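You operate a simulated robot arm through the tools that you are given. There is no shell and no other tool.

The job below is to be done with a simulated two-armed robot. You get a single attempt, and the scene is never put back.

JOB
Pick up the tall glass with one hand, pass it to the other hand and put it on the trolley top. Set down upright: tall glass.

It is judged by the outcome, as a careful person would: the job done as asked, and still so three seconds after it is handed in. It fails if anything else is knocked over, pushed out of place, dropped, spilled or broken.

ROBOT AND FRAMES
Two 7-joint arms with two-finger parallel grippers on one trunk, on a base that drives. Base frame: it is fixed to the floor where the robot stands at the start and does not move with it; the origin is under the middle of the robot, x ahead of it, y to its left, z up. Lengths are in mm, angles in rad, forces in N, time in s.
The left shoulder is at the start at [50, 168, 1107], the right one opposite. With the tool pointing down near the work surface each hand reaches from about 100 to 660 mm from the robot's upright axis, wherever it stands, measured 20 degrees to its own side. Places, roughly: tall glass (7x6x13 cm) [2900, 1200, 1000]; trolley top [-600, 2600, 900]. Payload 1.57 kg a hand.
Tool frame (each hand has its own): the origin (TCP) lies between the finger pads and is the grasp point; the fingertips stand 30 mm ahead of it; z points along the fingers, y is the line along which they close. The gripper opens to 80 mm. The fingers are 17 mm wide and 12 mm thick; the gripper's body (40 by 82 mm) begins 80 mm behind the TCP.
Orientation is that of the tool frame in the base frame, as [roll, pitch, yaw] about the fixed x, y, z axes, in that order (R = Rz(yaw) Ry(pitch) Rx(roll)). With the fingers straight down and closing along the base's y, the tool's x points along the base's -x, its y along +y and its z along -z.

CONTROLS
- The arms move only by the tool send_rows. It takes "left_moves", "right_moves" or both (then of equal length, played together; a hand with none holds still); each is one flat list of numbers, 7 for each row, row after row: the opening in per cent of the stroke, from 0 (shut) to 100 (fully open), then the shift along the base's x, y, z in mm, then the turn, a rotation vector about the base's x, y, z in rad. In form: [jaw, tx, ty, tz, rx, ry, rz, jaw, tx, ty, tz, rx, ry, rz, ...]. A call has 1 to 20 rows; each row is the pose to reach, as a shift and turn from the pose commanded when the call began. Rows are played at 5 a second. More than 50 mm and 0.15 rad between two rows, or a gripper value outside its range, and nothing of the call is played. Where a pose cannot be reached the arm comes as near as it can. A force on the tool above 40 N (or 10 N above the force at the start of the call, whichever is more), or a blocked arm, ends the call early, and 0.2 s more pass. The fingers move at their own pace (about 45 mm/s each) and stop on an object; they squeeze with about 39 N. The grip force told is the motor's: it shows also when the fingers shut on nothing. Time passes only in rows, and 0.2 s behind the last, so rows that repeat a pose let the fingers close. It gives the time, the measured TCP pose, the force on the tool (base axes), the opening and the grip force at its end, in the units of the frame above (readings bear some noise), with the torque about the TCP (base axes, N m) and any sound that the robot's microphone picked up.
- Cameras (640 x 400 px; columns grow to the right, rows downward): "scene" is now at [126.1, 13.5, 1318.8]; the picture's right is [0.17, -0.98, 0.00], its down [-0.55, -0.10, -0.83] and it looks along [0.81, 0.14, -0.56] (base axes); focal length 262 px, centre (320, 200). "left" rides on the left gripper at [72, 7, -122] in its tool frame; the picture's right is [-0.09, 1.00, 0.00], its down [-0.84, -0.08, -0.54] and it looks along [-0.54, -0.05, 0.84] (tool axes); focal length 238 px, centre (320, 200). "right" rides on the right gripper at [72, -7, -122] in its tool frame; the picture's right is [0.09, 1.00, 0.00], its down [-0.84, 0.08, -0.54] and it looks along [-0.54, 0.05, 0.84] (tool axes); focal length 238 px, centre (320, 200). There is no depth. A picture from a camera that has moved, and an enlarged one, comes with that camera's place and axes in the base frame and with its lens.
- get_image(camera): a new picture of that camera. The clock stands still meanwhile.
- lift_body(by): slides the trunk up (or, below 0, down) by that many mm; the arms and the scene camera ride with it, the base frame stays. It gives what a move gives, with no picture.
- roll_base(legs): drives the robot by 1 to 6 legs, each [ahead, left, turn to the left] in mm, mm and rad, along the robot's own axes; the way and the turn of a leg run together, so that a leg with both is an arc; at most 1500 mm and 3.142 rad a leg. The arms and the cameras ride along, it lands a little off, and it stops where it bumps. It gives what a move gives.
- turn_head(pan, tilt): turns the head with the scene camera to pan (to the left, within 1.396 rad either way) and tilt (down, from -0.506 to 1.204), counted from straight ahead of the robot. It gives what a move gives.
- inspect(camera, box): a new picture of the part [left, top, right, bottom] of that camera's present view, enlarged. The clock stands still meanwhile.
- finish_job(): hands the job in; it is judged then, once.

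Nothing tells you exact positions but the pictures and the camera data. Unless the task says otherwise, let go and move clear before handing in.

The tools are called after "Call:" as a command line: name --argument value ..., lists and objects as JSON in quotes. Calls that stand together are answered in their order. send_rows: Moves the arms, as the interface text tells. Its arguments: {"type":"object","properties":{"left_moves":{"type":"array","items":{"type":"number"}},"right_moves":{"type":"array","items":{"type":"number"}}},"required":[]} The other tools are called the same way: lift_body (by) slides the trunk up or down; roll_base (legs) drives the base; turn_head (pan, tilt) turns the head that bears the scene camera; get_image (camera) takes a picture; inspect (camera, box) takes an enlarged picture of a part of a camera's view; finish_job () hands the job in.

At the start:

```text
time: 0.0
left_tool_pos: [362.8, 192.7, 1156.2]
left_tool_rot: [-3.14, -0.002, -3.139]
left_contact_force: [0.5, 0.7, -0.1]
left_wrist_torque: [-0.03, 0.01, 0.03]
left_finger_gap: 79.9
left_grip_force: 0.0
right_tool_pos: [390.7, -124.1, 1158.9]
right_tool_rot: [-3.14, 0.0, 3.141]
right_contact_force: [0.5, -0.4, 0.6]
right_wrist_torque: [-0.02, 0.01, 0.03]
right_finger_gap: 79.8
right_grip_force: 0.1
trunk travel left (down, up): [-275.0, 168.0]
robot x, y, heading: [-3.3, 1.0, -0.001]
head pan, tilt: [0.175, 0.599]
```

scene: 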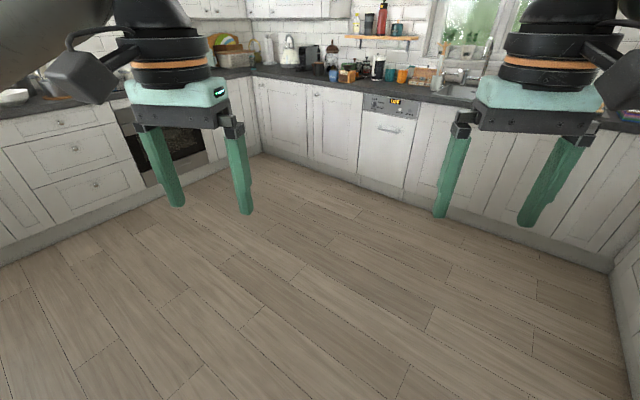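
right: 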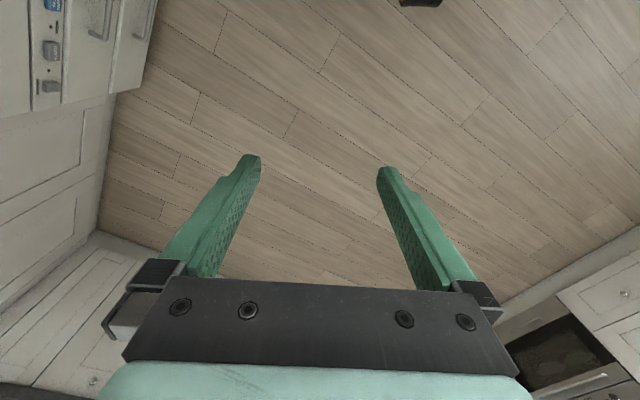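
left: 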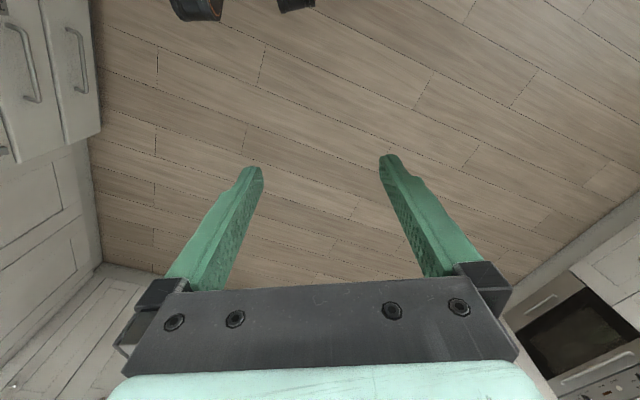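

I see a kitchen with a worktop along the far wall; the glass should be near [2900, 1200, 1000]. I'll look more closely in that direction and toward the trolley.

Call:
turn_head --pan 0.4 --tilt 0.2

Call:
get_image --camera "scene"

Call:
inspect --camera "scene" --box '[220, 120, 420, 245]'

Call:
turn_head --pan 1.39 --tilt 0.3

Call:
get_image --camera "scene"

```text
time: 0.9
left_tool_pos: [363.3, 192.9, 1154.7]
left_tool_rot: [-3.141, -0.001, -3.14]
left_contact_force: [0.6, -0.3, -0.5]
left_wrist_torque: [-0.01, 0.0, -0.02]
left_finger_gap: 80.0
left_grip_force: 0.1
right_tool_pos: [391.3, -124.9, 1158.1]
right_tool_rot: [3.141, 0.002, 3.139]
right_contact_force: [-0.4, 0.7, -0.5]
right_wrist_torque: [0.03, 0.0, -0.01]
right_finger_gap: 80.3
right_grip_force: 0.0
trunk travel left (down, up): [-275.0, 168.0]
robot x, y, heading: [1.7, 1.6, 0.001]
head pan, tilt: [0.4, 0.201]
```

```text
taken
camera scene: at [124.9, 34.4, 1355.3], right [0.39, -0.92, 0.0], down [-0.18, -0.08, -0.98], along [0.9, 0.38, -0.2], focal length 262 px, centre (320, 200)
```

scene: 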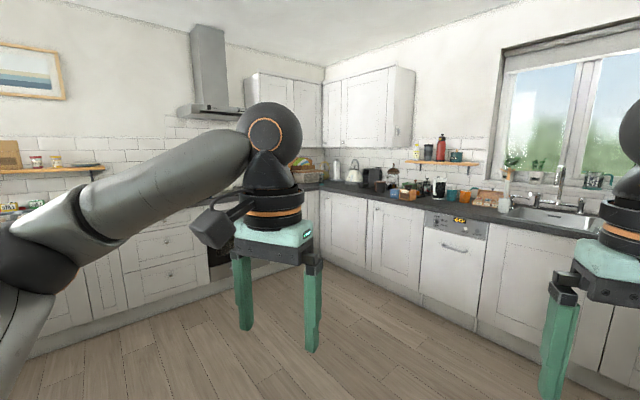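

```text
3.20 times, centred on (320, 182) of scene
camera zoom: at [124.9, 34.4, 1355.3], right [0.39, -0.92, 0.0], down [-0.18, -0.08, -0.98], along [0.9, 0.38, -0.2], focal length 838 px, centre (320, 256)
```

zoom: 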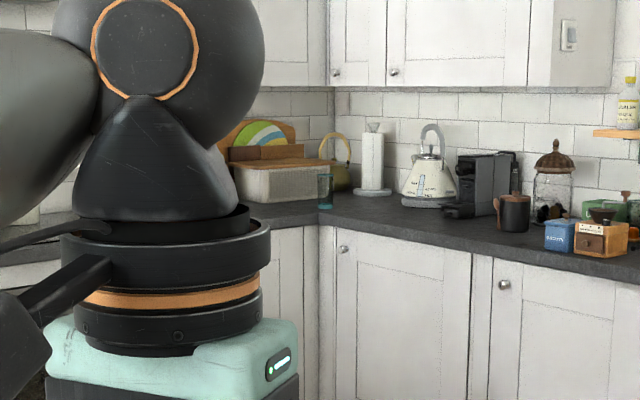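

```text
time: 2.1
left_tool_pos: [363.1, 191.2, 1154.9]
left_tool_rot: [-3.14, -0.001, -3.141]
left_contact_force: [0.1, 0.3, 1.0]
left_wrist_torque: [-0.03, -0.01, 0.0]
left_finger_gap: 80.1
left_grip_force: 0.1
right_tool_pos: [390.7, -124.8, 1158.3]
right_tool_rot: [-3.141, 0.0, -3.141]
right_contact_force: [0.7, -0.5, -0.4]
right_wrist_torque: [0.0, 0.03, -0.02]
right_finger_gap: 80.1
right_grip_force: 0.1
trunk travel left (down, up): [-275.0, 168.0]
robot x, y, heading: [-1.8, 0.5, 0.003]
head pan, tilt: [1.389, 0.3]
```

```text
taken
camera scene: at [55.9, 90.0, 1346.1], right [0.98, -0.18, 0.0], down [-0.05, -0.29, -0.96], along [0.17, 0.94, -0.3], focal length 262 px, centre (320, 200)
```

scene: 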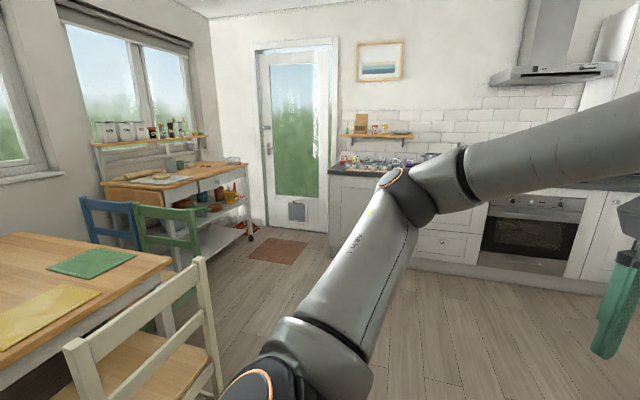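

The glass looks like the teal tumbler near the worktop's inner corner, around (2900, 1200). The trolley stands under the window, back left; I'll look at it closely before driving.

Call:
inspect --camera "scene" --box '[80, 100, 280, 225]'

Call:
turn_head --pan 0.0 --tilt 0.3

Call:
roll_base --legs '[[0, 0, 0.39]]'

Call:
get_image --camera "scene"

Call:
inspect --camera "scene" --box '[260, 100, 380, 175]'

```text
3.20 times, centred on (180, 162) of scene
camera zoom: at [55.9, 90.0, 1346.1], right [0.98, -0.18, 0.0], down [-0.05, -0.29, -0.96], along [0.17, 0.94, -0.3], focal length 838 px, centre (768, 320)
```

zoom: 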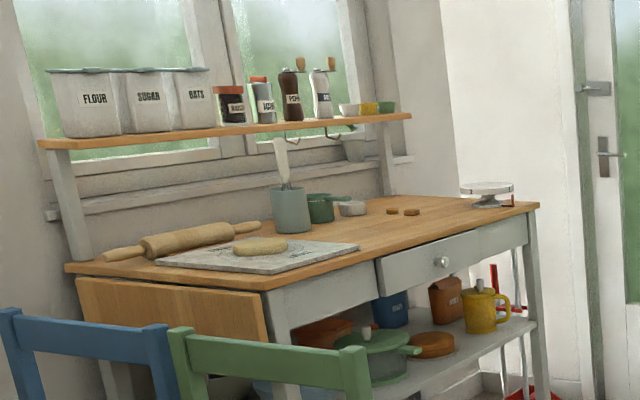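

```text
time: 3.6
left_tool_pos: [363.4, 192.7, 1155.7]
left_tool_rot: [-3.139, 0.0, -3.14]
left_contact_force: [-0.2, -0.4, 0.8]
left_wrist_torque: [-0.05, 0.01, 0.04]
left_finger_gap: 80.2
left_grip_force: 0.0
right_tool_pos: [391.2, -124.4, 1157.8]
right_tool_rot: [3.14, 0.0, 3.141]
right_contact_force: [0.3, -1.1, -1.1]
right_wrist_torque: [0.01, -0.02, -0.02]
right_finger_gap: 80.1
right_grip_force: 0.1
trunk travel left (down, up): [-275.0, 168.0]
robot x, y, heading: [-0.1, 0.2, 0.002]
head pan, tilt: [0.0, 0.3]
```

```text
time: 5.2
left_tool_pos: [264.0, 314.9, 1154.7]
left_tool_rot: [-3.14, 0.001, -2.754]
left_contact_force: [-0.8, 0.3, 0.2]
left_wrist_torque: [0.02, -0.01, -0.03]
left_finger_gap: 80.1
left_grip_force: 0.0
right_tool_pos: [409.8, 31.4, 1158.4]
right_tool_rot: [3.141, 0.001, -2.755]
right_contact_force: [-0.6, 0.3, -0.6]
right_wrist_torque: [-0.02, 0.0, -0.02]
right_finger_gap: 80.1
right_grip_force: 0.1
trunk travel left (down, up): [-275.0, 168.0]
robot x, y, heading: [2.9, -4.7, 0.385]
head pan, tilt: [0.0, 0.3]
```

```text
taken
camera scene: at [122.4, 48.7, 1346.1], right [0.38, -0.93, 0.0], down [-0.27, -0.11, -0.96], along [0.88, 0.36, -0.3], focal length 262 px, centre (320, 200)
```

scene: 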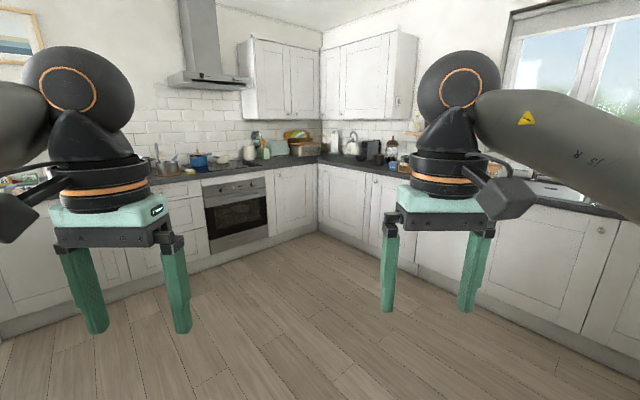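

```text
5.33 times, centred on (320, 138) of scene
camera zoom: at [122.4, 48.7, 1346.1], right [0.38, -0.93, 0.0], down [-0.27, -0.11, -0.96], along [0.88, 0.36, -0.3], focal length 1396 px, centre (320, 533)
```

zoom: 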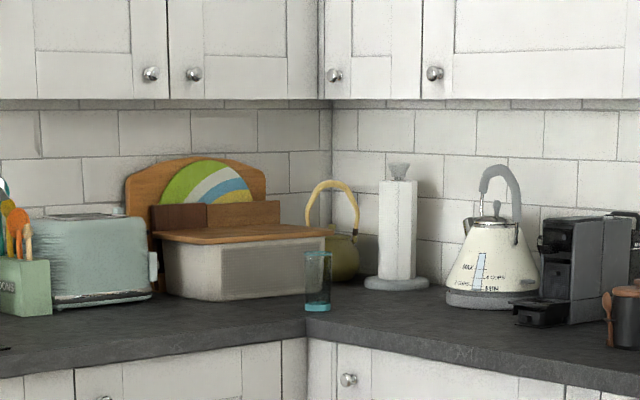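

The glass stands just behind the inner corner of the worktop. I'll drive toward it, staying clear of the counter.

Call:
roll_base --legs '[[1300, 0, 0], [700, 0, 0.2]]'

Call:
turn_head --pan 0.0 --tilt 0.45

Call:
get_image --camera "scene"

```text
time: 15.2
left_tool_pos: [2020.1, 1178.1, 1155.4]
left_tool_rot: [-3.14, 0.0, -2.551]
left_contact_force: [0.4, -0.7, -0.8]
left_wrist_torque: [-0.02, 0.0, 0.01]
left_finger_gap: 80.3
left_grip_force: 0.1
right_tool_pos: [2219.8, 930.1, 1158.7]
right_tool_rot: [3.142, 0.001, -2.552]
right_contact_force: [-0.4, -0.1, -0.2]
right_wrist_torque: [0.01, 0.01, 0.01]
right_finger_gap: 79.9
right_grip_force: 0.1
trunk travel left (down, up): [-275.0, 168.0]
robot x, y, heading: [1823.9, 815.1, 0.592]
head pan, tilt: [0.0, 0.3]
```

```text
time: 15.9
left_tool_pos: [2018.5, 1177.2, 1155.6]
left_tool_rot: [-3.14, 0.001, -2.552]
left_contact_force: [-0.3, 0.9, 0.2]
left_wrist_torque: [-0.01, -0.02, 0.0]
left_finger_gap: 79.7
left_grip_force: 0.2
right_tool_pos: [2220.1, 928.3, 1159.1]
right_tool_rot: [-3.141, -0.001, -2.554]
right_contact_force: [-0.4, -0.9, 0.0]
right_wrist_torque: [0.01, 0.0, 0.01]
right_finger_gap: 80.3
right_grip_force: 0.1
trunk travel left (down, up): [-275.0, 168.0]
robot x, y, heading: [1823.8, 811.8, 0.586]
head pan, tilt: [0.0, 0.45]
```

```text
taken
camera scene: at [1933.1, 887.5, 1332.2], right [0.56, -0.83, 0.0], down [-0.36, -0.24, -0.9], along [0.75, 0.5, -0.43], focal length 262 px, centre (320, 200)
```

scene: 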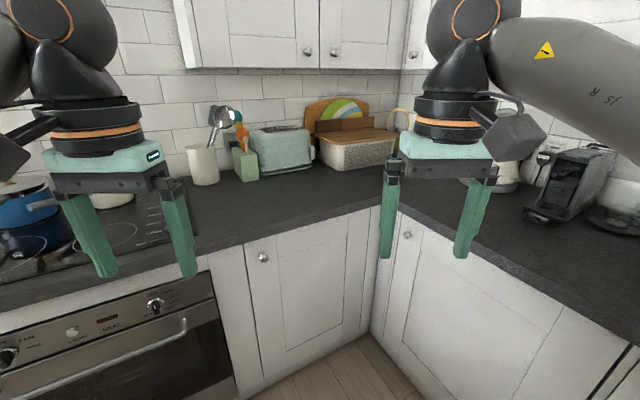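

The glass is hidden behind the right gripper. I'll move both hands outward a bit and look again.

Call:
send_rows --right_moves '[100, 25, -40, 0, 0, 0, 0, 100, 50, -80, 0, 0, 0, 0, 100, 75, -120, 0, 0, 0, 0]'

Call:
get_image --camera "scene"

```text
time: 16.7
left_tool_pos: [2018.9, 1176.7, 1155.7]
left_tool_rot: [3.141, 0.0, -2.552]
left_contact_force: [0.0, -1.2, 0.3]
left_wrist_torque: [0.05, 0.0, 0.0]
left_finger_gap: 79.9
left_grip_force: 0.0
right_tool_pos: [2295.1, 806.6, 1158.1]
right_tool_rot: [3.14, 0.0, -2.551]
right_contact_force: [0.6, 0.5, 0.1]
right_wrist_torque: [0.01, 0.01, 0.01]
right_finger_gap: 80.3
right_grip_force: 0.0
trunk travel left (down, up): [-275.0, 168.0]
robot x, y, heading: [1822.6, 817.6, 0.593]
head pan, tilt: [0.0, 0.45]
```

```text
taken
camera scene: at [1933.2, 886.7, 1332.2], right [0.56, -0.83, 0.0], down [-0.36, -0.24, -0.9], along [0.75, 0.5, -0.43], focal length 262 px, centre (320, 200)
```

scene: 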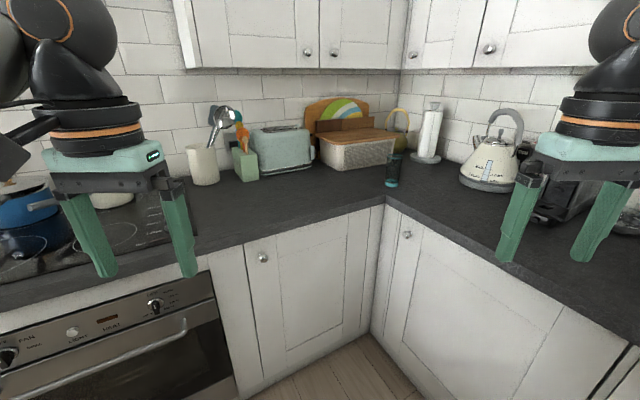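

Call:
inspect --camera "scene" --box '[340, 130, 440, 210]'

```text
5.00 times, centred on (390, 170) of scene
camera zoom: at [1933.2, 886.7, 1332.2], right [0.56, -0.83, 0.0], down [-0.36, -0.24, -0.9], along [0.75, 0.5, -0.43], focal length 1308 px, centre (-30, 350)
```

zoom: 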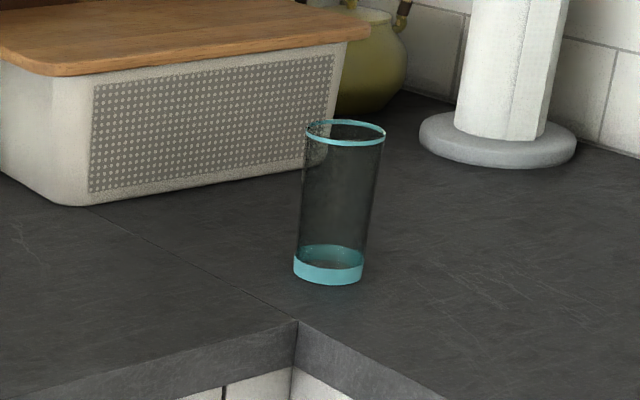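

The glass is an empty, slightly tapered tumbler about 110 mm behind the worktop's front edge, near (2926, 1199) with the worktop at z≈915. I'll retract the right hand, then drive in so the left hand can take the glass tilted from the front.

Call:
send_rows --right_moves '[100, -39, -5, 0, 0, 0, 0, 100, -78, -10, 0, 0, 0, 0, 100, -117, -15, 0, 0, 0, 0]'

Call:
roll_base --legs '[[250, -373, 0], [0, 0, -0.143], [210, 31, 0]]'

Call:
get_image --camera "scene"

Call:
get_image --camera "left"

```text
time: 17.5
left_tool_pos: [2019.1, 1177.9, 1155.2]
left_tool_rot: [-3.139, 0.001, -2.551]
left_contact_force: [0.4, 0.0, 0.7]
left_wrist_torque: [-0.02, -0.02, 0.0]
left_finger_gap: 80.0
left_grip_force: 0.0
right_tool_pos: [2176.4, 794.4, 1159.2]
right_tool_rot: [3.141, -0.001, -2.554]
right_contact_force: [0.1, 0.2, -1.1]
right_wrist_torque: [0.02, 0.0, -0.01]
right_finger_gap: 79.9
right_grip_force: 0.2
trunk travel left (down, up): [-275.0, 168.0]
robot x, y, heading: [1827.9, 816.7, 0.595]
head pan, tilt: [0.0, 0.45]
```

```text
time: 22.7
left_tool_pos: [2548.5, 1022.7, 1155.5]
left_tool_rot: [-3.139, 0.001, -2.702]
left_contact_force: [-0.3, 0.4, 0.5]
left_wrist_torque: [0.01, -0.01, 0.0]
left_finger_gap: 79.9
left_grip_force: 0.1
right_tool_pos: [2647.1, 621.8, 1158.7]
right_tool_rot: [3.139, 0.0, -2.703]
right_contact_force: [-0.7, 0.0, 0.4]
right_wrist_torque: [-0.01, -0.04, -0.03]
right_finger_gap: 80.2
right_grip_force: 0.0
trunk travel left (down, up): [-275.0, 168.0]
robot x, y, heading: [2299.2, 695.7, 0.441]
head pan, tilt: [0.0, 0.45]
stopped in leg 3: the robot was blocked; the commanded pose is now the measured one
```

```text
taken
camera scene: at [2420.2, 749.4, 1332.2], right [0.43, -0.9, 0.0], down [-0.39, -0.19, -0.9], along [0.81, 0.38, -0.43], focal length 262 px, centre (320, 200)
```

scene: 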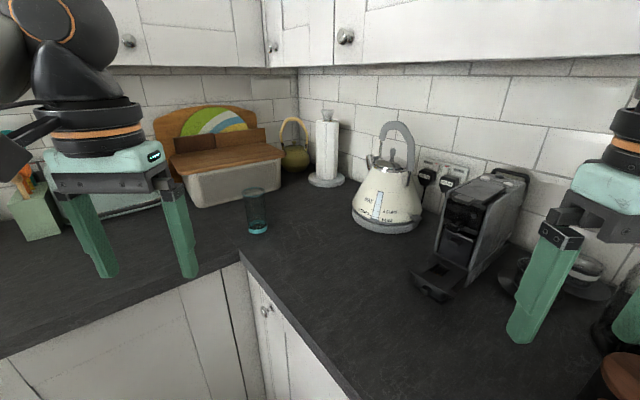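

```text
taken
camera left: at [2481.2, 999.1, 1276.9], right [-0.34, 0.94, 0.0], down [0.79, 0.29, 0.54], along [0.51, 0.18, -0.84], focal length 238 px, centre (320, 200)
```

left: 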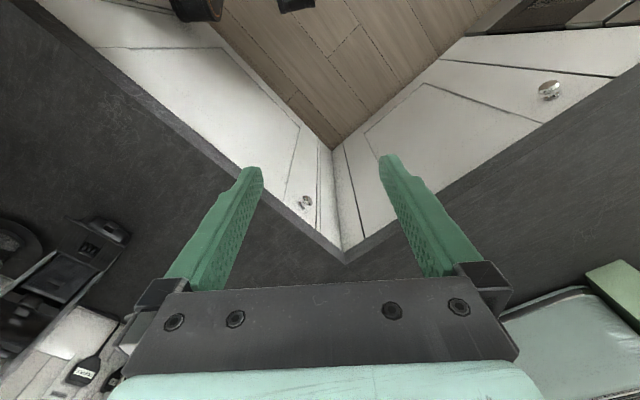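

The base bumped the cabinet front at (2299, 696), heading 0.44. The glass should still be in reach, so I'll back off a few mm and measure it precisely.

Call:
roll_base --legs '[[-15, 0, 0]]'

Call:
inspect --camera "scene" --box '[200, 160, 320, 260]'

Call:
inspect --camera "left" --box '[240, 200, 440, 325]'

```text
time: 23.5
left_tool_pos: [2535.9, 1016.8, 1155.6]
left_tool_rot: [3.141, 0.0, -2.701]
left_contact_force: [-0.5, -1.0, -0.4]
left_wrist_torque: [0.0, -0.01, 0.01]
left_finger_gap: 80.2
left_grip_force: 0.1
right_tool_pos: [2634.7, 615.1, 1158.9]
right_tool_rot: [3.14, 0.0, -2.705]
right_contact_force: [0.1, 0.0, 1.0]
right_wrist_torque: [0.03, -0.01, 0.0]
right_finger_gap: 79.9
right_grip_force: 0.1
trunk travel left (down, up): [-275.0, 168.0]
robot x, y, heading: [2290.2, 689.0, 0.438]
head pan, tilt: [0.0, 0.45]
```

```text
4.00 times, centred on (260, 210) of scene
camera zoom: at [2406.8, 742.2, 1332.3], right [0.43, -0.9, 0.0], down [-0.39, -0.19, -0.9], along [0.81, 0.38, -0.43], focal length 1047 px, centre (560, 160)
```

zoom: 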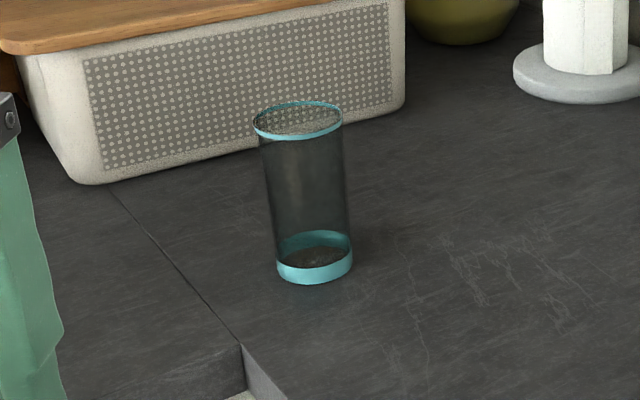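

```text
3.20 times, centred on (340, 262) of left
camera zoom: at [2467.7, 991.9, 1277.1], right [-0.34, 0.94, 0.0], down [0.79, 0.29, 0.54], along [0.51, 0.18, -0.84], focal length 763 px, centre (256, 0)
```

zoom: 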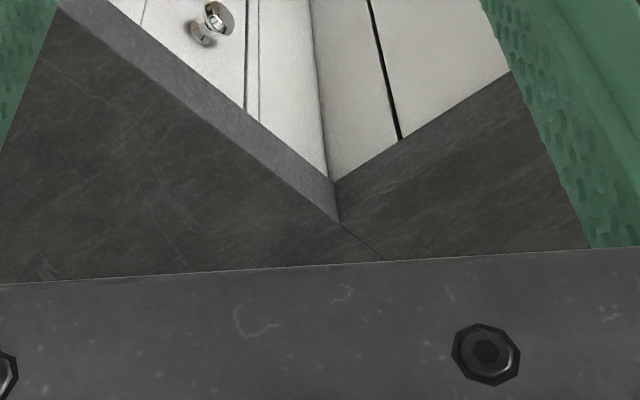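

The glass is triangulated to about (2954, 1208), base z≈907, ~125 mm tall, 820 mm ahead of the robot. I'll look down to see what blocked the base.

Call:
turn_head --pan 0.0 --tilt 1.2

Call:
get_image --camera "scene"

Call:
turn_head --pan 0.8 --tilt 1.1

Call:
get_image --camera "scene"

Call:
turn_head --pan -0.8 --tilt 1.1

Call:
get_image --camera "scene"

```text
time: 24.6
left_tool_pos: [2536.3, 1016.0, 1155.6]
left_tool_rot: [3.141, -0.002, -2.702]
left_contact_force: [-0.6, 0.4, -0.2]
left_wrist_torque: [0.03, 0.01, 0.0]
left_finger_gap: 79.9
left_grip_force: 0.0
right_tool_pos: [2635.4, 615.4, 1158.0]
right_tool_rot: [3.141, 0.001, -2.704]
right_contact_force: [0.1, 0.2, 0.2]
right_wrist_torque: [-0.03, 0.04, -0.01]
right_finger_gap: 79.9
right_grip_force: 0.0
trunk travel left (down, up): [-275.0, 168.0]
robot x, y, heading: [2290.8, 686.5, 0.44]
head pan, tilt: [0.0, 1.201]
```

```text
taken
camera scene: at [2375.0, 727.2, 1274.0], right [0.43, -0.9, 0.0], down [-0.84, -0.4, -0.36], along [0.33, 0.15, -0.93], focal length 262 px, centre (320, 200)
```

scene: 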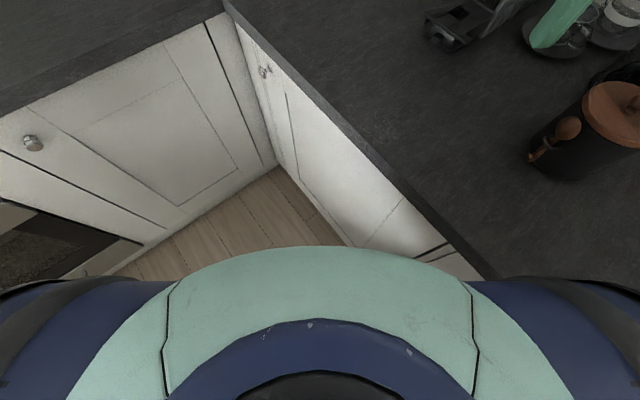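

```text
time: 25.7
left_tool_pos: [2536.7, 1016.0, 1155.4]
left_tool_rot: [-3.141, -0.001, -2.702]
left_contact_force: [-0.4, -0.9, -0.3]
left_wrist_torque: [0.03, 0.0, -0.01]
left_finger_gap: 79.9
left_grip_force: 0.0
right_tool_pos: [2636.1, 614.1, 1157.8]
right_tool_rot: [3.138, 0.002, -2.704]
right_contact_force: [-0.1, 0.0, 0.1]
right_wrist_torque: [0.0, -0.01, 0.0]
right_finger_gap: 80.1
right_grip_force: 0.1
trunk travel left (down, up): [-275.0, 168.0]
robot x, y, heading: [2291.6, 689.2, 0.437]
head pan, tilt: [0.799, 1.1]
```

```text
taken
camera scene: at [2345.0, 763.0, 1280.0], right [0.95, -0.33, 0.0], down [-0.29, -0.84, -0.45], along [0.15, 0.43, -0.89], focal length 262 px, centre (320, 200)
```

scene: 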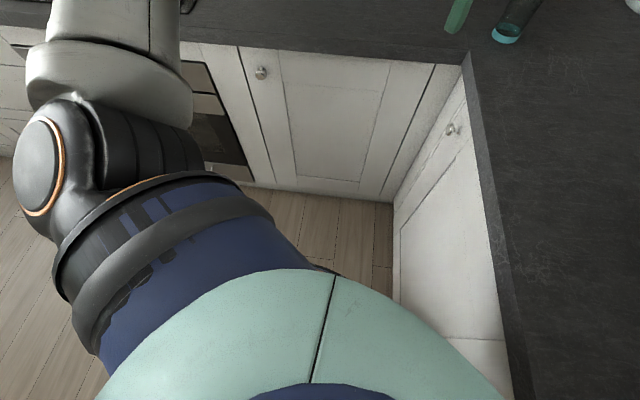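

```text
time: 27.4
left_tool_pos: [2536.8, 1014.9, 1154.5]
left_tool_rot: [3.14, -0.001, -2.702]
left_contact_force: [-0.2, 0.8, -0.8]
left_wrist_torque: [-0.01, 0.01, 0.03]
left_finger_gap: 79.9
left_grip_force: 0.1
right_tool_pos: [2636.3, 614.1, 1157.3]
right_tool_rot: [3.139, 0.0, -2.703]
right_contact_force: [-0.5, -0.3, 0.8]
right_wrist_torque: [0.01, -0.01, -0.01]
right_finger_gap: 80.0
right_grip_force: 0.1
trunk travel left (down, up): [-275.0, 168.0]
robot x, y, heading: [2287.7, 690.7, 0.441]
head pan, tilt: [-0.799, 1.1]
```

```text
taken
camera scene: at [2383.5, 681.2, 1280.0], right [-0.35, -0.94, 0.0], down [-0.83, 0.31, -0.45], along [0.43, -0.16, -0.89], focal length 262 px, centre (320, 200)
```

scene: 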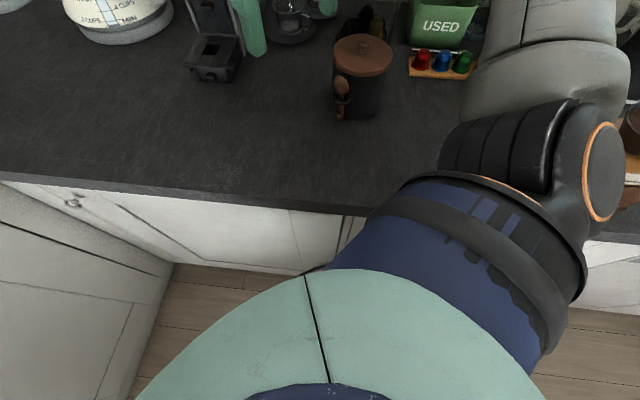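

The base is wide, so squaring it to the cabinets should get me closer. I'll turn to heading 0 and creep forward-left.

Call:
roll_base --legs '[[-40, 0, 0], [0, 0, -0.44], [120, 0, 0], [0, 80, 0]]'

Call:
turn_head --pan 0.4 --tilt 0.6

Call:
get_image --camera "scene"

```text
time: 30.2
left_tool_pos: [2661.7, 870.3, 1153.6]
left_tool_rot: [3.14, -0.002, 3.135]
left_contact_force: [-0.3, -0.1, 0.3]
left_wrist_torque: [0.01, -0.01, 0.01]
left_finger_gap: 80.1
left_grip_force: 0.0
right_tool_pos: [2577.5, 465.4, 1157.4]
right_tool_rot: [3.14, -0.002, 3.133]
right_contact_force: [0.3, -0.1, 0.0]
right_wrist_torque: [-0.07, -0.02, -0.02]
right_finger_gap: 79.7
right_grip_force: 0.1
trunk travel left (down, up): [-275.0, 168.0]
robot x, y, heading: [2298.3, 683.4, -0.007]
head pan, tilt: [-0.799, 1.1]
stopped in leg 3: the robot was blocked; the commanded pose is now the measured one
```

```text
time: 31.6
left_tool_pos: [2662.8, 869.9, 1153.7]
left_tool_rot: [3.14, -0.005, 3.136]
left_contact_force: [0.1, -0.2, 1.1]
left_wrist_torque: [-0.01, -0.02, 0.03]
left_finger_gap: 80.2
left_grip_force: 0.1
right_tool_pos: [2578.8, 465.3, 1158.4]
right_tool_rot: [3.141, -0.003, 3.131]
right_contact_force: [0.6, -0.5, -0.2]
right_wrist_torque: [0.04, 0.01, -0.03]
right_finger_gap: 80.0
right_grip_force: 0.0
trunk travel left (down, up): [-275.0, 168.0]
robot x, y, heading: [2302.2, 679.1, -0.005]
head pan, tilt: [0.4, 0.6]
```

```text
taken
camera scene: at [2418.2, 713.4, 1318.6], right [0.38, -0.92, 0.0], down [-0.52, -0.22, -0.82], along [0.76, 0.32, -0.57], focal length 262 px, centre (320, 200)
```

scene: 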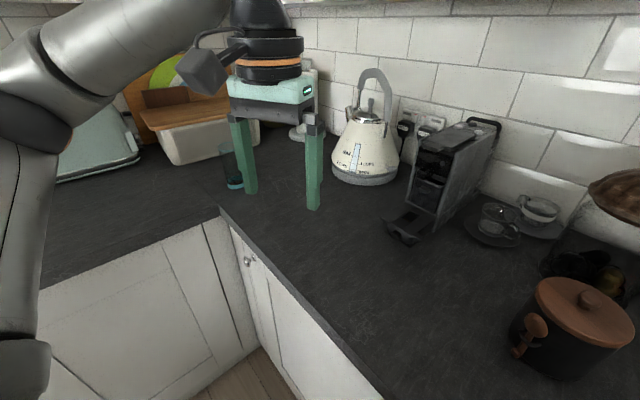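

Blocked again at x≈2300, so that is the cabinet limit. I'll try sliding left (toward +y).

Call:
roll_base --legs '[[-12, 0, 0], [0, 150, 0]]'

```text
time: 33.9
left_tool_pos: [2650.7, 1019.1, 1153.6]
left_tool_rot: [-3.141, -0.005, 3.134]
left_contact_force: [-0.1, 0.0, 0.6]
left_wrist_torque: [0.0, 0.0, 0.0]
left_finger_gap: 80.0
left_grip_force: 0.1
right_tool_pos: [2567.4, 617.2, 1156.8]
right_tool_rot: [3.138, -0.003, 3.131]
right_contact_force: [0.5, 0.5, 0.0]
right_wrist_torque: [-0.02, 0.01, -0.01]
right_finger_gap: 79.9
right_grip_force: 0.0
trunk travel left (down, up): [-275.0, 168.0]
robot x, y, heading: [2288.0, 831.5, -0.002]
head pan, tilt: [0.4, 0.6]
```

Sliding left worked to y=831. I'll try forward again from here.

Call:
roll_base --legs '[[120, 0, 0]]'

```text
time: 35.3
left_tool_pos: [2744.6, 1028.2, 1154.0]
left_tool_rot: [3.141, -0.004, 3.128]
left_contact_force: [-0.2, 0.3, -0.4]
left_wrist_torque: [0.01, -0.02, 0.02]
left_finger_gap: 80.1
left_grip_force: 0.0
right_tool_pos: [2659.6, 624.8, 1159.1]
right_tool_rot: [3.137, 0.001, 3.127]
right_contact_force: [0.4, -0.5, 0.8]
right_wrist_torque: [0.0, 0.02, -0.02]
right_finger_gap: 80.0
right_grip_force: 0.0
trunk travel left (down, up): [-275.0, 168.0]
robot x, y, heading: [2380.5, 841.3, -0.007]
head pan, tilt: [0.4, 0.6]
stopped in leg 1: the robot was blocked; the commanded pose is now the measured one
```

Now at (2380, 841) and the glass is about 575 ahead and 365 left: within reach. I'll back off a touch, then turn the left hand to point forward and 35° downward.

Call:
roll_base --legs '[[-10, 0, 0]]'

Call:
send_rows --left_moves '[100, 0, 0, 0, 0, 0, 0.133, 100, 0, 0, 0, 0, 0, 0.267, 100, 0, 0, 0, 0, 0, 0.4]'

Call:
send_rows --left_moves '[100, 0, 0, 0, 0.052, -0.127, 0, 100, 0, 0, 0, 0.104, -0.253, 0, 100, 0, 0, 0, 0.156, -0.38, 0, 100, 0, 0, 0, 0.208, -0.507, 0, 100, 0, 0, 0, 0.26, -0.634, 0, 100, 0, 0, 0, 0.312, -0.76, 0, 100, 0, 0, 0, 0.364, -0.888, 0]'

Call:
get_image --camera "left"

Call:
get_image --camera "scene"

```text
time: 36.1
left_tool_pos: [2734.2, 1029.0, 1153.6]
left_tool_rot: [3.14, -0.002, 3.128]
left_contact_force: [-0.5, -1.6, 0.3]
left_wrist_torque: [0.01, -0.01, 0.0]
left_finger_gap: 80.0
left_grip_force: 0.0
right_tool_pos: [2649.2, 625.6, 1159.5]
right_tool_rot: [-3.142, 0.001, 3.126]
right_contact_force: [0.4, -0.9, 0.1]
right_wrist_torque: [0.0, -0.02, 0.01]
right_finger_gap: 80.1
right_grip_force: 0.0
trunk travel left (down, up): [-275.0, 168.0]
robot x, y, heading: [2369.6, 838.5, -0.007]
head pan, tilt: [0.4, 0.6]
```

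```text
time: 36.9
left_tool_pos: [2735.6, 1029.5, 1154.1]
left_tool_rot: [3.14, -0.003, -2.752]
left_contact_force: [0.0, 0.1, -0.8]
left_wrist_torque: [-0.02, 0.01, 0.01]
left_finger_gap: 80.0
left_grip_force: 0.0
right_tool_pos: [2649.8, 624.5, 1158.6]
right_tool_rot: [3.139, 0.0, 3.127]
right_contact_force: [0.4, 0.4, 0.1]
right_wrist_torque: [0.02, 0.02, 0.01]
right_finger_gap: 80.1
right_grip_force: 0.0
trunk travel left (down, up): [-275.0, 168.0]
robot x, y, heading: [2372.6, 841.9, -0.019]
head pan, tilt: [0.4, 0.6]
```

```text
time: 38.5
left_tool_pos: [2734.8, 1029.2, 1154.9]
left_tool_rot: [3.14, 0.96, -2.756]
left_contact_force: [0.7, 0.7, 0.4]
left_wrist_torque: [-0.01, -0.01, 0.01]
left_finger_gap: 80.1
left_grip_force: 0.1
right_tool_pos: [2650.0, 624.7, 1159.4]
right_tool_rot: [3.141, 0.0, 3.125]
right_contact_force: [-0.6, -0.1, -0.1]
right_wrist_torque: [0.02, 0.04, 0.01]
right_finger_gap: 80.1
right_grip_force: 0.0
trunk travel left (down, up): [-275.0, 168.0]
robot x, y, heading: [2367.4, 838.0, -0.013]
head pan, tilt: [0.4, 0.6]
```

```text
taken
camera left: at [2601.8, 982.1, 1165.5], right [-0.33, 0.94, 0.08], down [0.06, -0.06, 1.0], along [0.94, 0.33, -0.04], focal length 238 px, centre (320, 200)
```

left: 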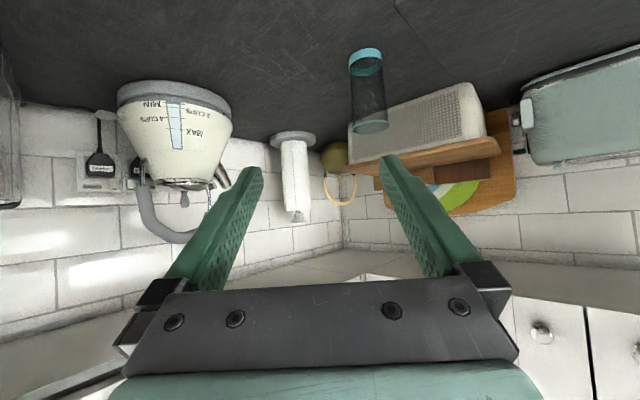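

```text
taken
camera scene: at [2490.6, 872.9, 1318.6], right [0.38, -0.93, 0.0], down [-0.52, -0.21, -0.83], along [0.76, 0.31, -0.56], focal length 262 px, centre (320, 200)
```

scene: 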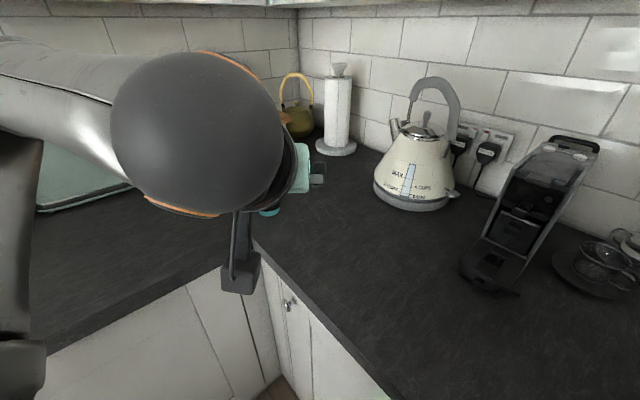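

The wrist camera now has a clean (upside-down) view of the glass. I'll zoom in to measure it.

Call:
inspect --camera "left" --box '[310, 35, 430, 145]'

```text
3.64 times, centred on (370, 90) of left
camera zoom: at [2601.8, 982.1, 1165.5], right [-0.33, 0.94, 0.08], down [0.06, -0.06, 1.0], along [0.94, 0.33, -0.04], focal length 867 px, centre (138, 600)
```

zoom: 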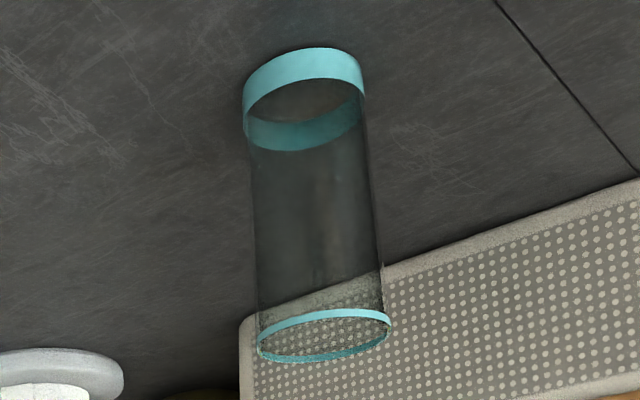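

Consistent fix: glass axis ≈ (2952, 1207), base z≈907, rim z≈1032, rim ≈64 mm wide. Moving to a pre-grasp point 130 mm back along the approach line.

Call:
send_rows --left_moves '[100, 24, 28, -23, 0, 0, 0, 100, 47, 55, -46, 0, 0, 0, 100, 71, 83, -69, 0, 0, 0, 100, 95, 111, -92, 0, 0, 0, 100, 118, 138, -115, 0, 0, 0]'

Call:
get_image --camera "left"

Call:
inspect --camera "left" --box '[240, 40, 400, 200]'

Call:
get_image --camera "scene"

```text
time: 39.7
left_tool_pos: [2853.1, 1167.7, 1038.1]
left_tool_rot: [3.138, 0.96, -2.754]
left_contact_force: [0.5, -0.1, 0.4]
left_wrist_torque: [-0.02, 0.02, -0.01]
left_finger_gap: 79.8
left_grip_force: 0.2
right_tool_pos: [2648.7, 623.8, 1159.5]
right_tool_rot: [3.14, -0.001, 3.127]
right_contact_force: [-0.6, -1.2, -0.1]
right_wrist_torque: [0.01, 0.03, 0.0]
right_finger_gap: 80.2
right_grip_force: 0.1
trunk travel left (down, up): [-275.0, 168.0]
robot x, y, heading: [2371.7, 844.4, -0.01]
head pan, tilt: [0.4, 0.6]
```

```text
taken
camera left: at [2720.3, 1120.1, 1050.5], right [-0.33, 0.94, 0.08], down [0.07, -0.06, 1.0], along [0.94, 0.33, -0.04], focal length 238 px, centre (320, 200)
```

left: 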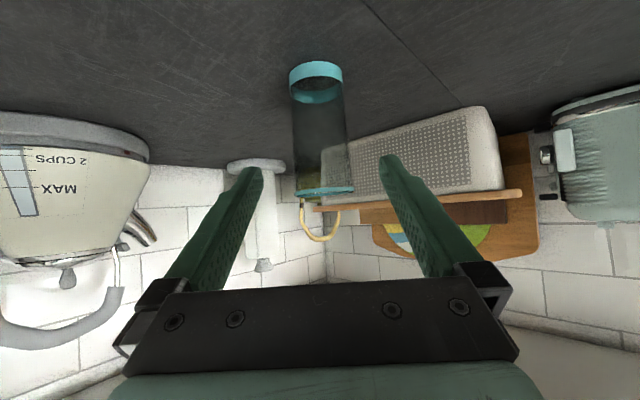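

```text
2.50 times, centred on (320, 120) of left
camera zoom: at [2720.3, 1120.1, 1050.5], right [-0.33, 0.94, 0.08], down [0.07, -0.06, 1.0], along [0.94, 0.33, -0.04], focal length 596 px, centre (320, 400)
```

zoom: 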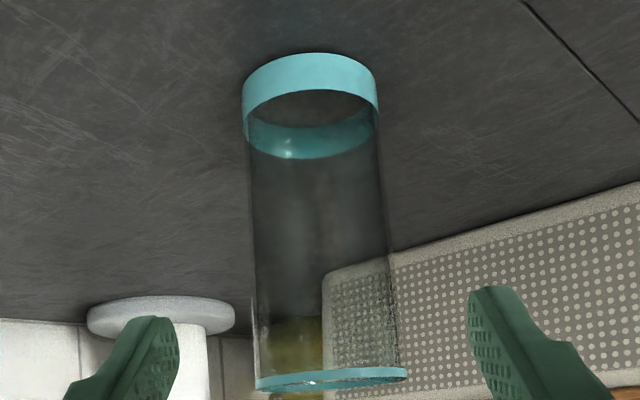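

```text
taken
camera scene: at [2490.8, 873.3, 1318.6], right [0.38, -0.93, 0.0], down [-0.52, -0.21, -0.82], along [0.76, 0.31, -0.57], focal length 262 px, centre (320, 200)
```

scene: 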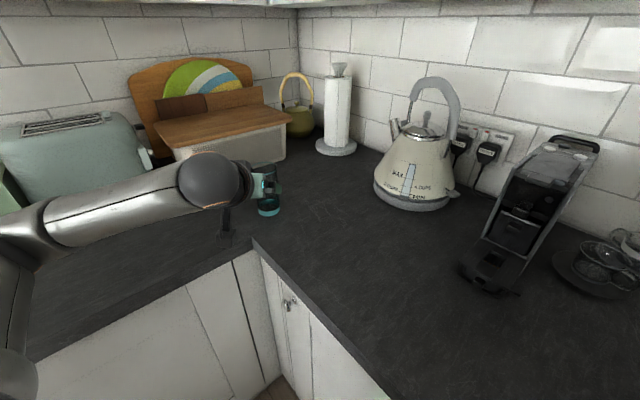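

The measurement repeats: axis ≈ (2954, 1208), lateral error under 1 mm. Advancing along the fingers until the glass is between the pads.

Call:
send_rows --left_moves '[100, 20, 8, -15, 0, 0, 0, 100, 40, 16, -29, 0, 0, 0, 100, 61, 24, -44, 0, 0, 0, 100, 81, 32, -59, 0, 0, 0, 100, 101, 40, -73, 0, 0, 0]'

Call:
get_image --camera "left"

Call:
inspect --camera "scene" --box '[180, 120, 340, 260]'

```text
time: 40.9
left_tool_pos: [2955.0, 1206.7, 966.1]
left_tool_rot: [3.139, 0.958, -2.756]
left_contact_force: [-0.6, 0.2, -0.9]
left_wrist_torque: [0.0, 0.01, 0.03]
left_finger_gap: 79.7
left_grip_force: 0.1
right_tool_pos: [2648.7, 623.7, 1158.0]
right_tool_rot: [3.139, 0.0, 3.128]
right_contact_force: [-0.3, 0.3, 0.2]
right_wrist_torque: [-0.01, -0.02, -0.01]
right_finger_gap: 80.2
right_grip_force: 0.0
trunk travel left (down, up): [-275.0, 168.0]
robot x, y, heading: [2370.2, 839.3, -0.006]
head pan, tilt: [0.4, 0.6]
```

```text
taken
camera left: at [2821.6, 1159.8, 977.7], right [-0.33, 0.94, 0.08], down [0.07, -0.06, 1.0], along [0.94, 0.33, -0.04], focal length 238 px, centre (320, 200)
```

left: 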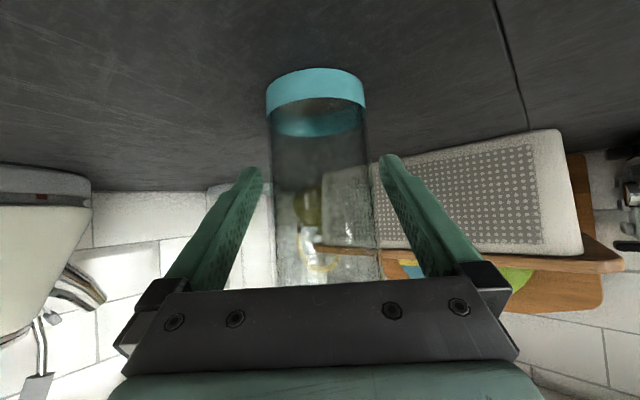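

```text
2.86 times, centred on (260, 190) of scene
camera zoom: at [2490.9, 873.0, 1318.6], right [0.38, -0.93, 0.0], down [-0.52, -0.21, -0.82], along [0.76, 0.31, -0.57], focal length 748 px, centre (491, 229)
```

zoom: 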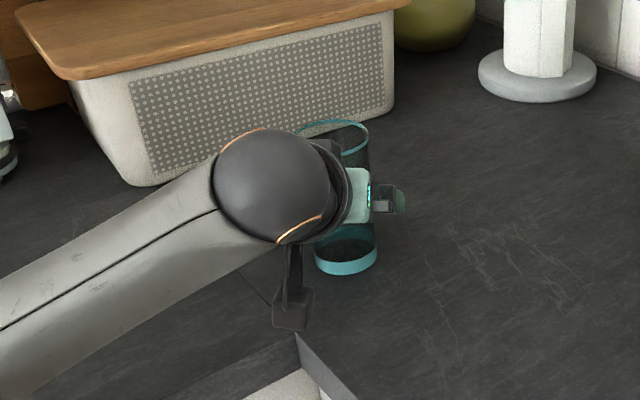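

The glass sits between the fingers, centred. Closing the left gripper.

Call:
send_rows --left_moves '[60, 0, 0, 0, 0, 0, 0, 0, 0, 0, 0, 0, 0, 0, 0, 0, 0, 0, 0, 0, 0, 0, 0, 0, 0, 0, 0, 0, 0, 0, 0, 0, 0, 0, 0, 0, 0, 0, 0, 0, 0, 0]'

Call:
get_image --camera "left"

```text
time: 42.3
left_tool_pos: [2953.2, 1206.9, 966.7]
left_tool_rot: [3.14, 0.957, -2.754]
left_contact_force: [-0.7, -1.0, 0.2]
left_wrist_torque: [-0.05, -0.02, -0.01]
left_finger_gap: 51.1
left_grip_force: 39.2
right_tool_pos: [2650.1, 625.1, 1157.7]
right_tool_rot: [3.139, -0.001, 3.128]
right_contact_force: [-0.1, -0.2, 0.7]
right_wrist_torque: [0.0, -0.01, 0.03]
right_finger_gap: 80.2
right_grip_force: 0.0
trunk travel left (down, up): [-275.0, 168.0]
robot x, y, heading: [2368.8, 841.8, -0.008]
head pan, tilt: [0.4, 0.6]
```

```text
taken
camera left: at [2821.2, 1159.6, 978.1], right [-0.33, 0.94, 0.08], down [0.07, -0.06, 1.0], along [0.94, 0.33, -0.04], focal length 238 px, centre (320, 200)
```

left: 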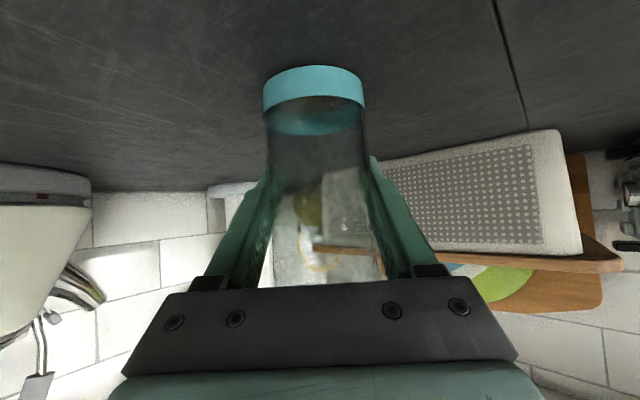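

The grip is firm (39 N at a 51 mm gap). Lifting gently to check that the glass comes along.

Call:
send_rows --left_moves '[0, 0, 0, 10, 0, 0, 0, 0, 0, 0, 25, 0, 0, 0, 0, 0, 0, 45, 0, 0, 0, 0, 0, 0, 45, 0, 0, 0]'

Call:
get_image --camera "left"

Call:
inspect --camera "scene" --box '[180, 100, 340, 240]'

```text
time: 43.3
left_tool_pos: [2955.1, 1207.0, 1010.2]
left_tool_rot: [3.137, 0.956, -2.757]
left_contact_force: [-0.4, 0.4, -2.0]
left_wrist_torque: [0.03, -0.04, 0.05]
left_finger_gap: 51.0
left_grip_force: 38.8
right_tool_pos: [2650.3, 623.9, 1158.1]
right_tool_rot: [3.14, 0.0, 3.128]
right_contact_force: [-0.8, -0.8, -0.6]
right_wrist_torque: [0.0, 0.0, 0.0]
right_finger_gap: 80.0
right_grip_force: 0.2
trunk travel left (down, up): [-275.0, 168.0]
robot x, y, heading: [2369.0, 841.6, -0.011]
head pan, tilt: [0.4, 0.6]
```

```text
taken
camera left: at [2821.6, 1160.7, 1022.7], right [-0.33, 0.94, 0.08], down [0.07, -0.06, 1.0], along [0.94, 0.33, -0.04], focal length 238 px, centre (320, 200)
```

left: 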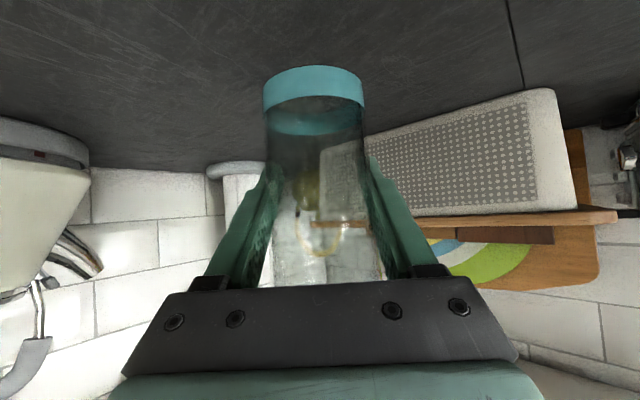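

```text
2.86 times, centred on (260, 170) of scene
camera zoom: at [2490.8, 873.1, 1318.6], right [0.38, -0.93, 0.0], down [-0.52, -0.21, -0.82], along [0.76, 0.31, -0.57], focal length 748 px, centre (491, 286)
```

zoom: 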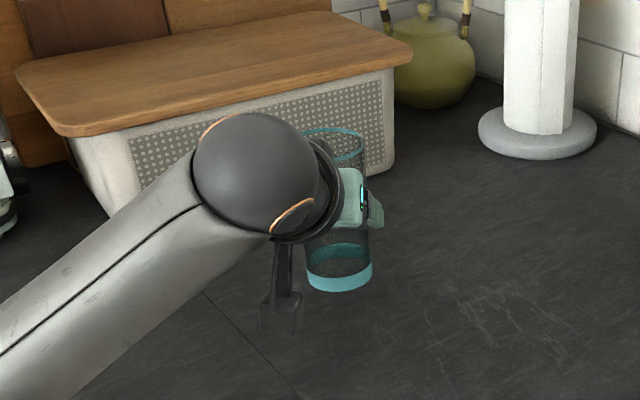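

The glass is lifted and upright. I'll raise it clear and back away from the counter.

Call:
send_rows --left_moves '[0, 0, 0, 35, 0, 0, 0, 0, -10, 0, 75, 0, 0, 0, 0, -20, 0, 115, 0, 0, 0, 0, -20, 0, 120, 0, 0, 0]'

Call:
roll_base --legs '[[-600, 0, 0]]'

Call:
get_image --camera "scene"

```text
time: 44.3
left_tool_pos: [2934.5, 1207.1, 1129.6]
left_tool_rot: [3.138, 0.956, -2.754]
left_contact_force: [-0.1, 1.0, -1.5]
left_wrist_torque: [0.03, 0.0, -0.02]
left_finger_gap: 50.8
left_grip_force: 39.2
right_tool_pos: [2649.8, 624.4, 1159.3]
right_tool_rot: [3.139, 0.0, 3.128]
right_contact_force: [0.7, 0.0, -0.3]
right_wrist_torque: [-0.01, -0.01, -0.01]
right_finger_gap: 80.0
right_grip_force: 0.1
trunk travel left (down, up): [-275.0, 168.0]
robot x, y, heading: [2371.8, 838.1, -0.011]
head pan, tilt: [0.4, 0.6]
```

```text
time: 47.7
left_tool_pos: [2331.6, 1212.5, 1132.0]
left_tool_rot: [3.14, 0.956, -2.755]
left_contact_force: [-0.5, -0.1, -1.6]
left_wrist_torque: [0.0, 0.02, 0.01]
left_finger_gap: 51.2
left_grip_force: 39.4
right_tool_pos: [2047.3, 631.4, 1159.1]
right_tool_rot: [3.139, 0.001, 3.128]
right_contact_force: [-0.6, 0.5, 0.5]
right_wrist_torque: [0.0, 0.04, 0.01]
right_finger_gap: 79.8
right_grip_force: 0.1
trunk travel left (down, up): [-275.0, 168.0]
robot x, y, heading: [1766.6, 850.4, -0.009]
head pan, tilt: [0.4, 0.6]
```

```text
taken
camera scene: at [1888.3, 879.2, 1318.6], right [0.38, -0.93, 0.0], down [-0.52, -0.21, -0.83], along [0.76, 0.31, -0.56], focal length 262 px, centre (320, 200)
```

scene: 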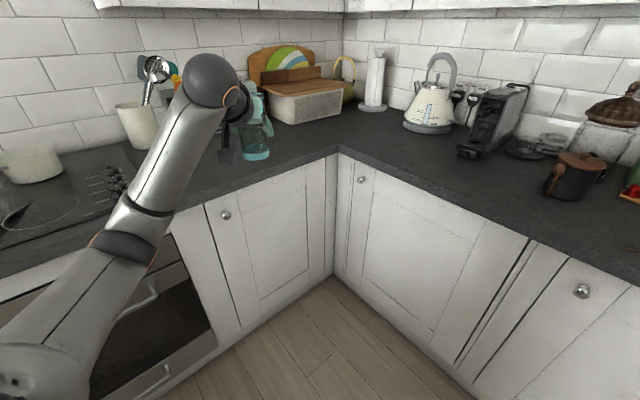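

Now in open floor. I'll bring the left hand with the glass to the middle in front of the robot, squaring it forward.

Call:
send_rows --left_moves '[0, -6, -38, 0, 0, 0, -0.05, 0, -12, -76, 0, 0, 0, -0.1, 0, -18, -114, 0, 0, 0, -0.15, 0, -23, -151, -20, 0, 0, -0.2, 0, -29, -189, -40, 0, 0, -0.25, 0, -34, -227, -60, 0, 0, -0.3, 0, -40, -264, -80, 0, 0, -0.35, 0, -45, -302, -100, 0, 0, -0.395, 0, -45, -302, -100, 0, 0, -0.395]'

Call:
turn_head --pan 0.1 --tilt 0.6

Call:
get_image --camera "scene"

Call:
get_image --camera "left"

Call:
get_image --camera "right"

```text
time: 49.7
left_tool_pos: [2286.2, 909.9, 1031.6]
left_tool_rot: [3.138, 0.957, 3.132]
left_contact_force: [-0.6, 0.1, -3.0]
left_wrist_torque: [-0.02, -0.04, 0.01]
left_finger_gap: 51.1
left_grip_force: 39.5
right_tool_pos: [2047.4, 630.7, 1158.8]
right_tool_rot: [3.139, 0.0, 3.125]
right_contact_force: [-0.3, 0.1, 0.0]
right_wrist_torque: [0.0, 0.02, -0.02]
right_finger_gap: 80.2
right_grip_force: 0.1
trunk travel left (down, up): [-275.0, 168.0]
robot x, y, heading: [1765.9, 850.4, -0.011]
head pan, tilt: [0.4, 0.6]
```

```text
time: 50.5
left_tool_pos: [2286.4, 909.4, 1030.7]
left_tool_rot: [3.138, 0.956, 3.132]
left_contact_force: [-0.4, 0.0, -1.9]
left_wrist_torque: [-0.02, -0.01, -0.01]
left_finger_gap: 50.8
left_grip_force: 39.5
right_tool_pos: [2047.8, 631.7, 1158.2]
right_tool_rot: [3.14, -0.002, 3.125]
right_contact_force: [1.3, 0.1, 0.5]
right_wrist_torque: [-0.03, 0.02, -0.02]
right_finger_gap: 80.3
right_grip_force: 0.2
trunk travel left (down, up): [-275.0, 168.0]
robot x, y, heading: [1769.6, 849.2, -0.011]
head pan, tilt: [0.099, 0.6]
```

```text
taken
camera scene: at [1894.9, 853.5, 1318.6], right [0.09, -1.0, 0.0], down [-0.56, -0.05, -0.82], along [0.82, 0.07, -0.57], focal length 262 px, centre (320, 200)
```

scene: 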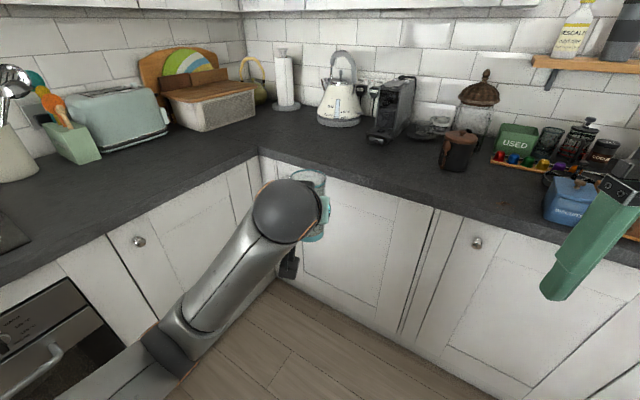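

```text
taken
camera left: at [2145.3, 918.2, 1042.7], right [0.06, 1.0, 0.08], down [0.04, -0.08, 1.0], along [1.0, -0.06, -0.04], focal length 238 px, centre (320, 200)
```

left: 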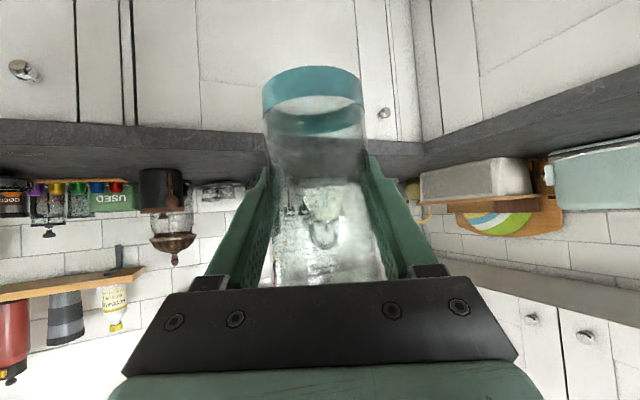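

```text
taken
camera right: at [1975.9, 624.7, 1280.3], right [-0.08, 1.0, 0.0], down [0.84, 0.06, 0.54], along [0.54, 0.04, -0.84], focal length 238 px, centre (320, 200)
```

right: 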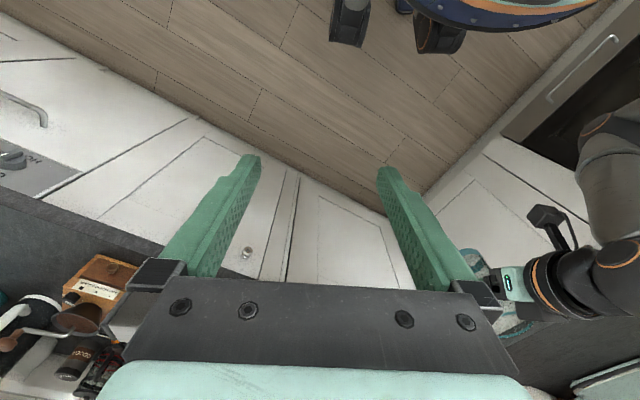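

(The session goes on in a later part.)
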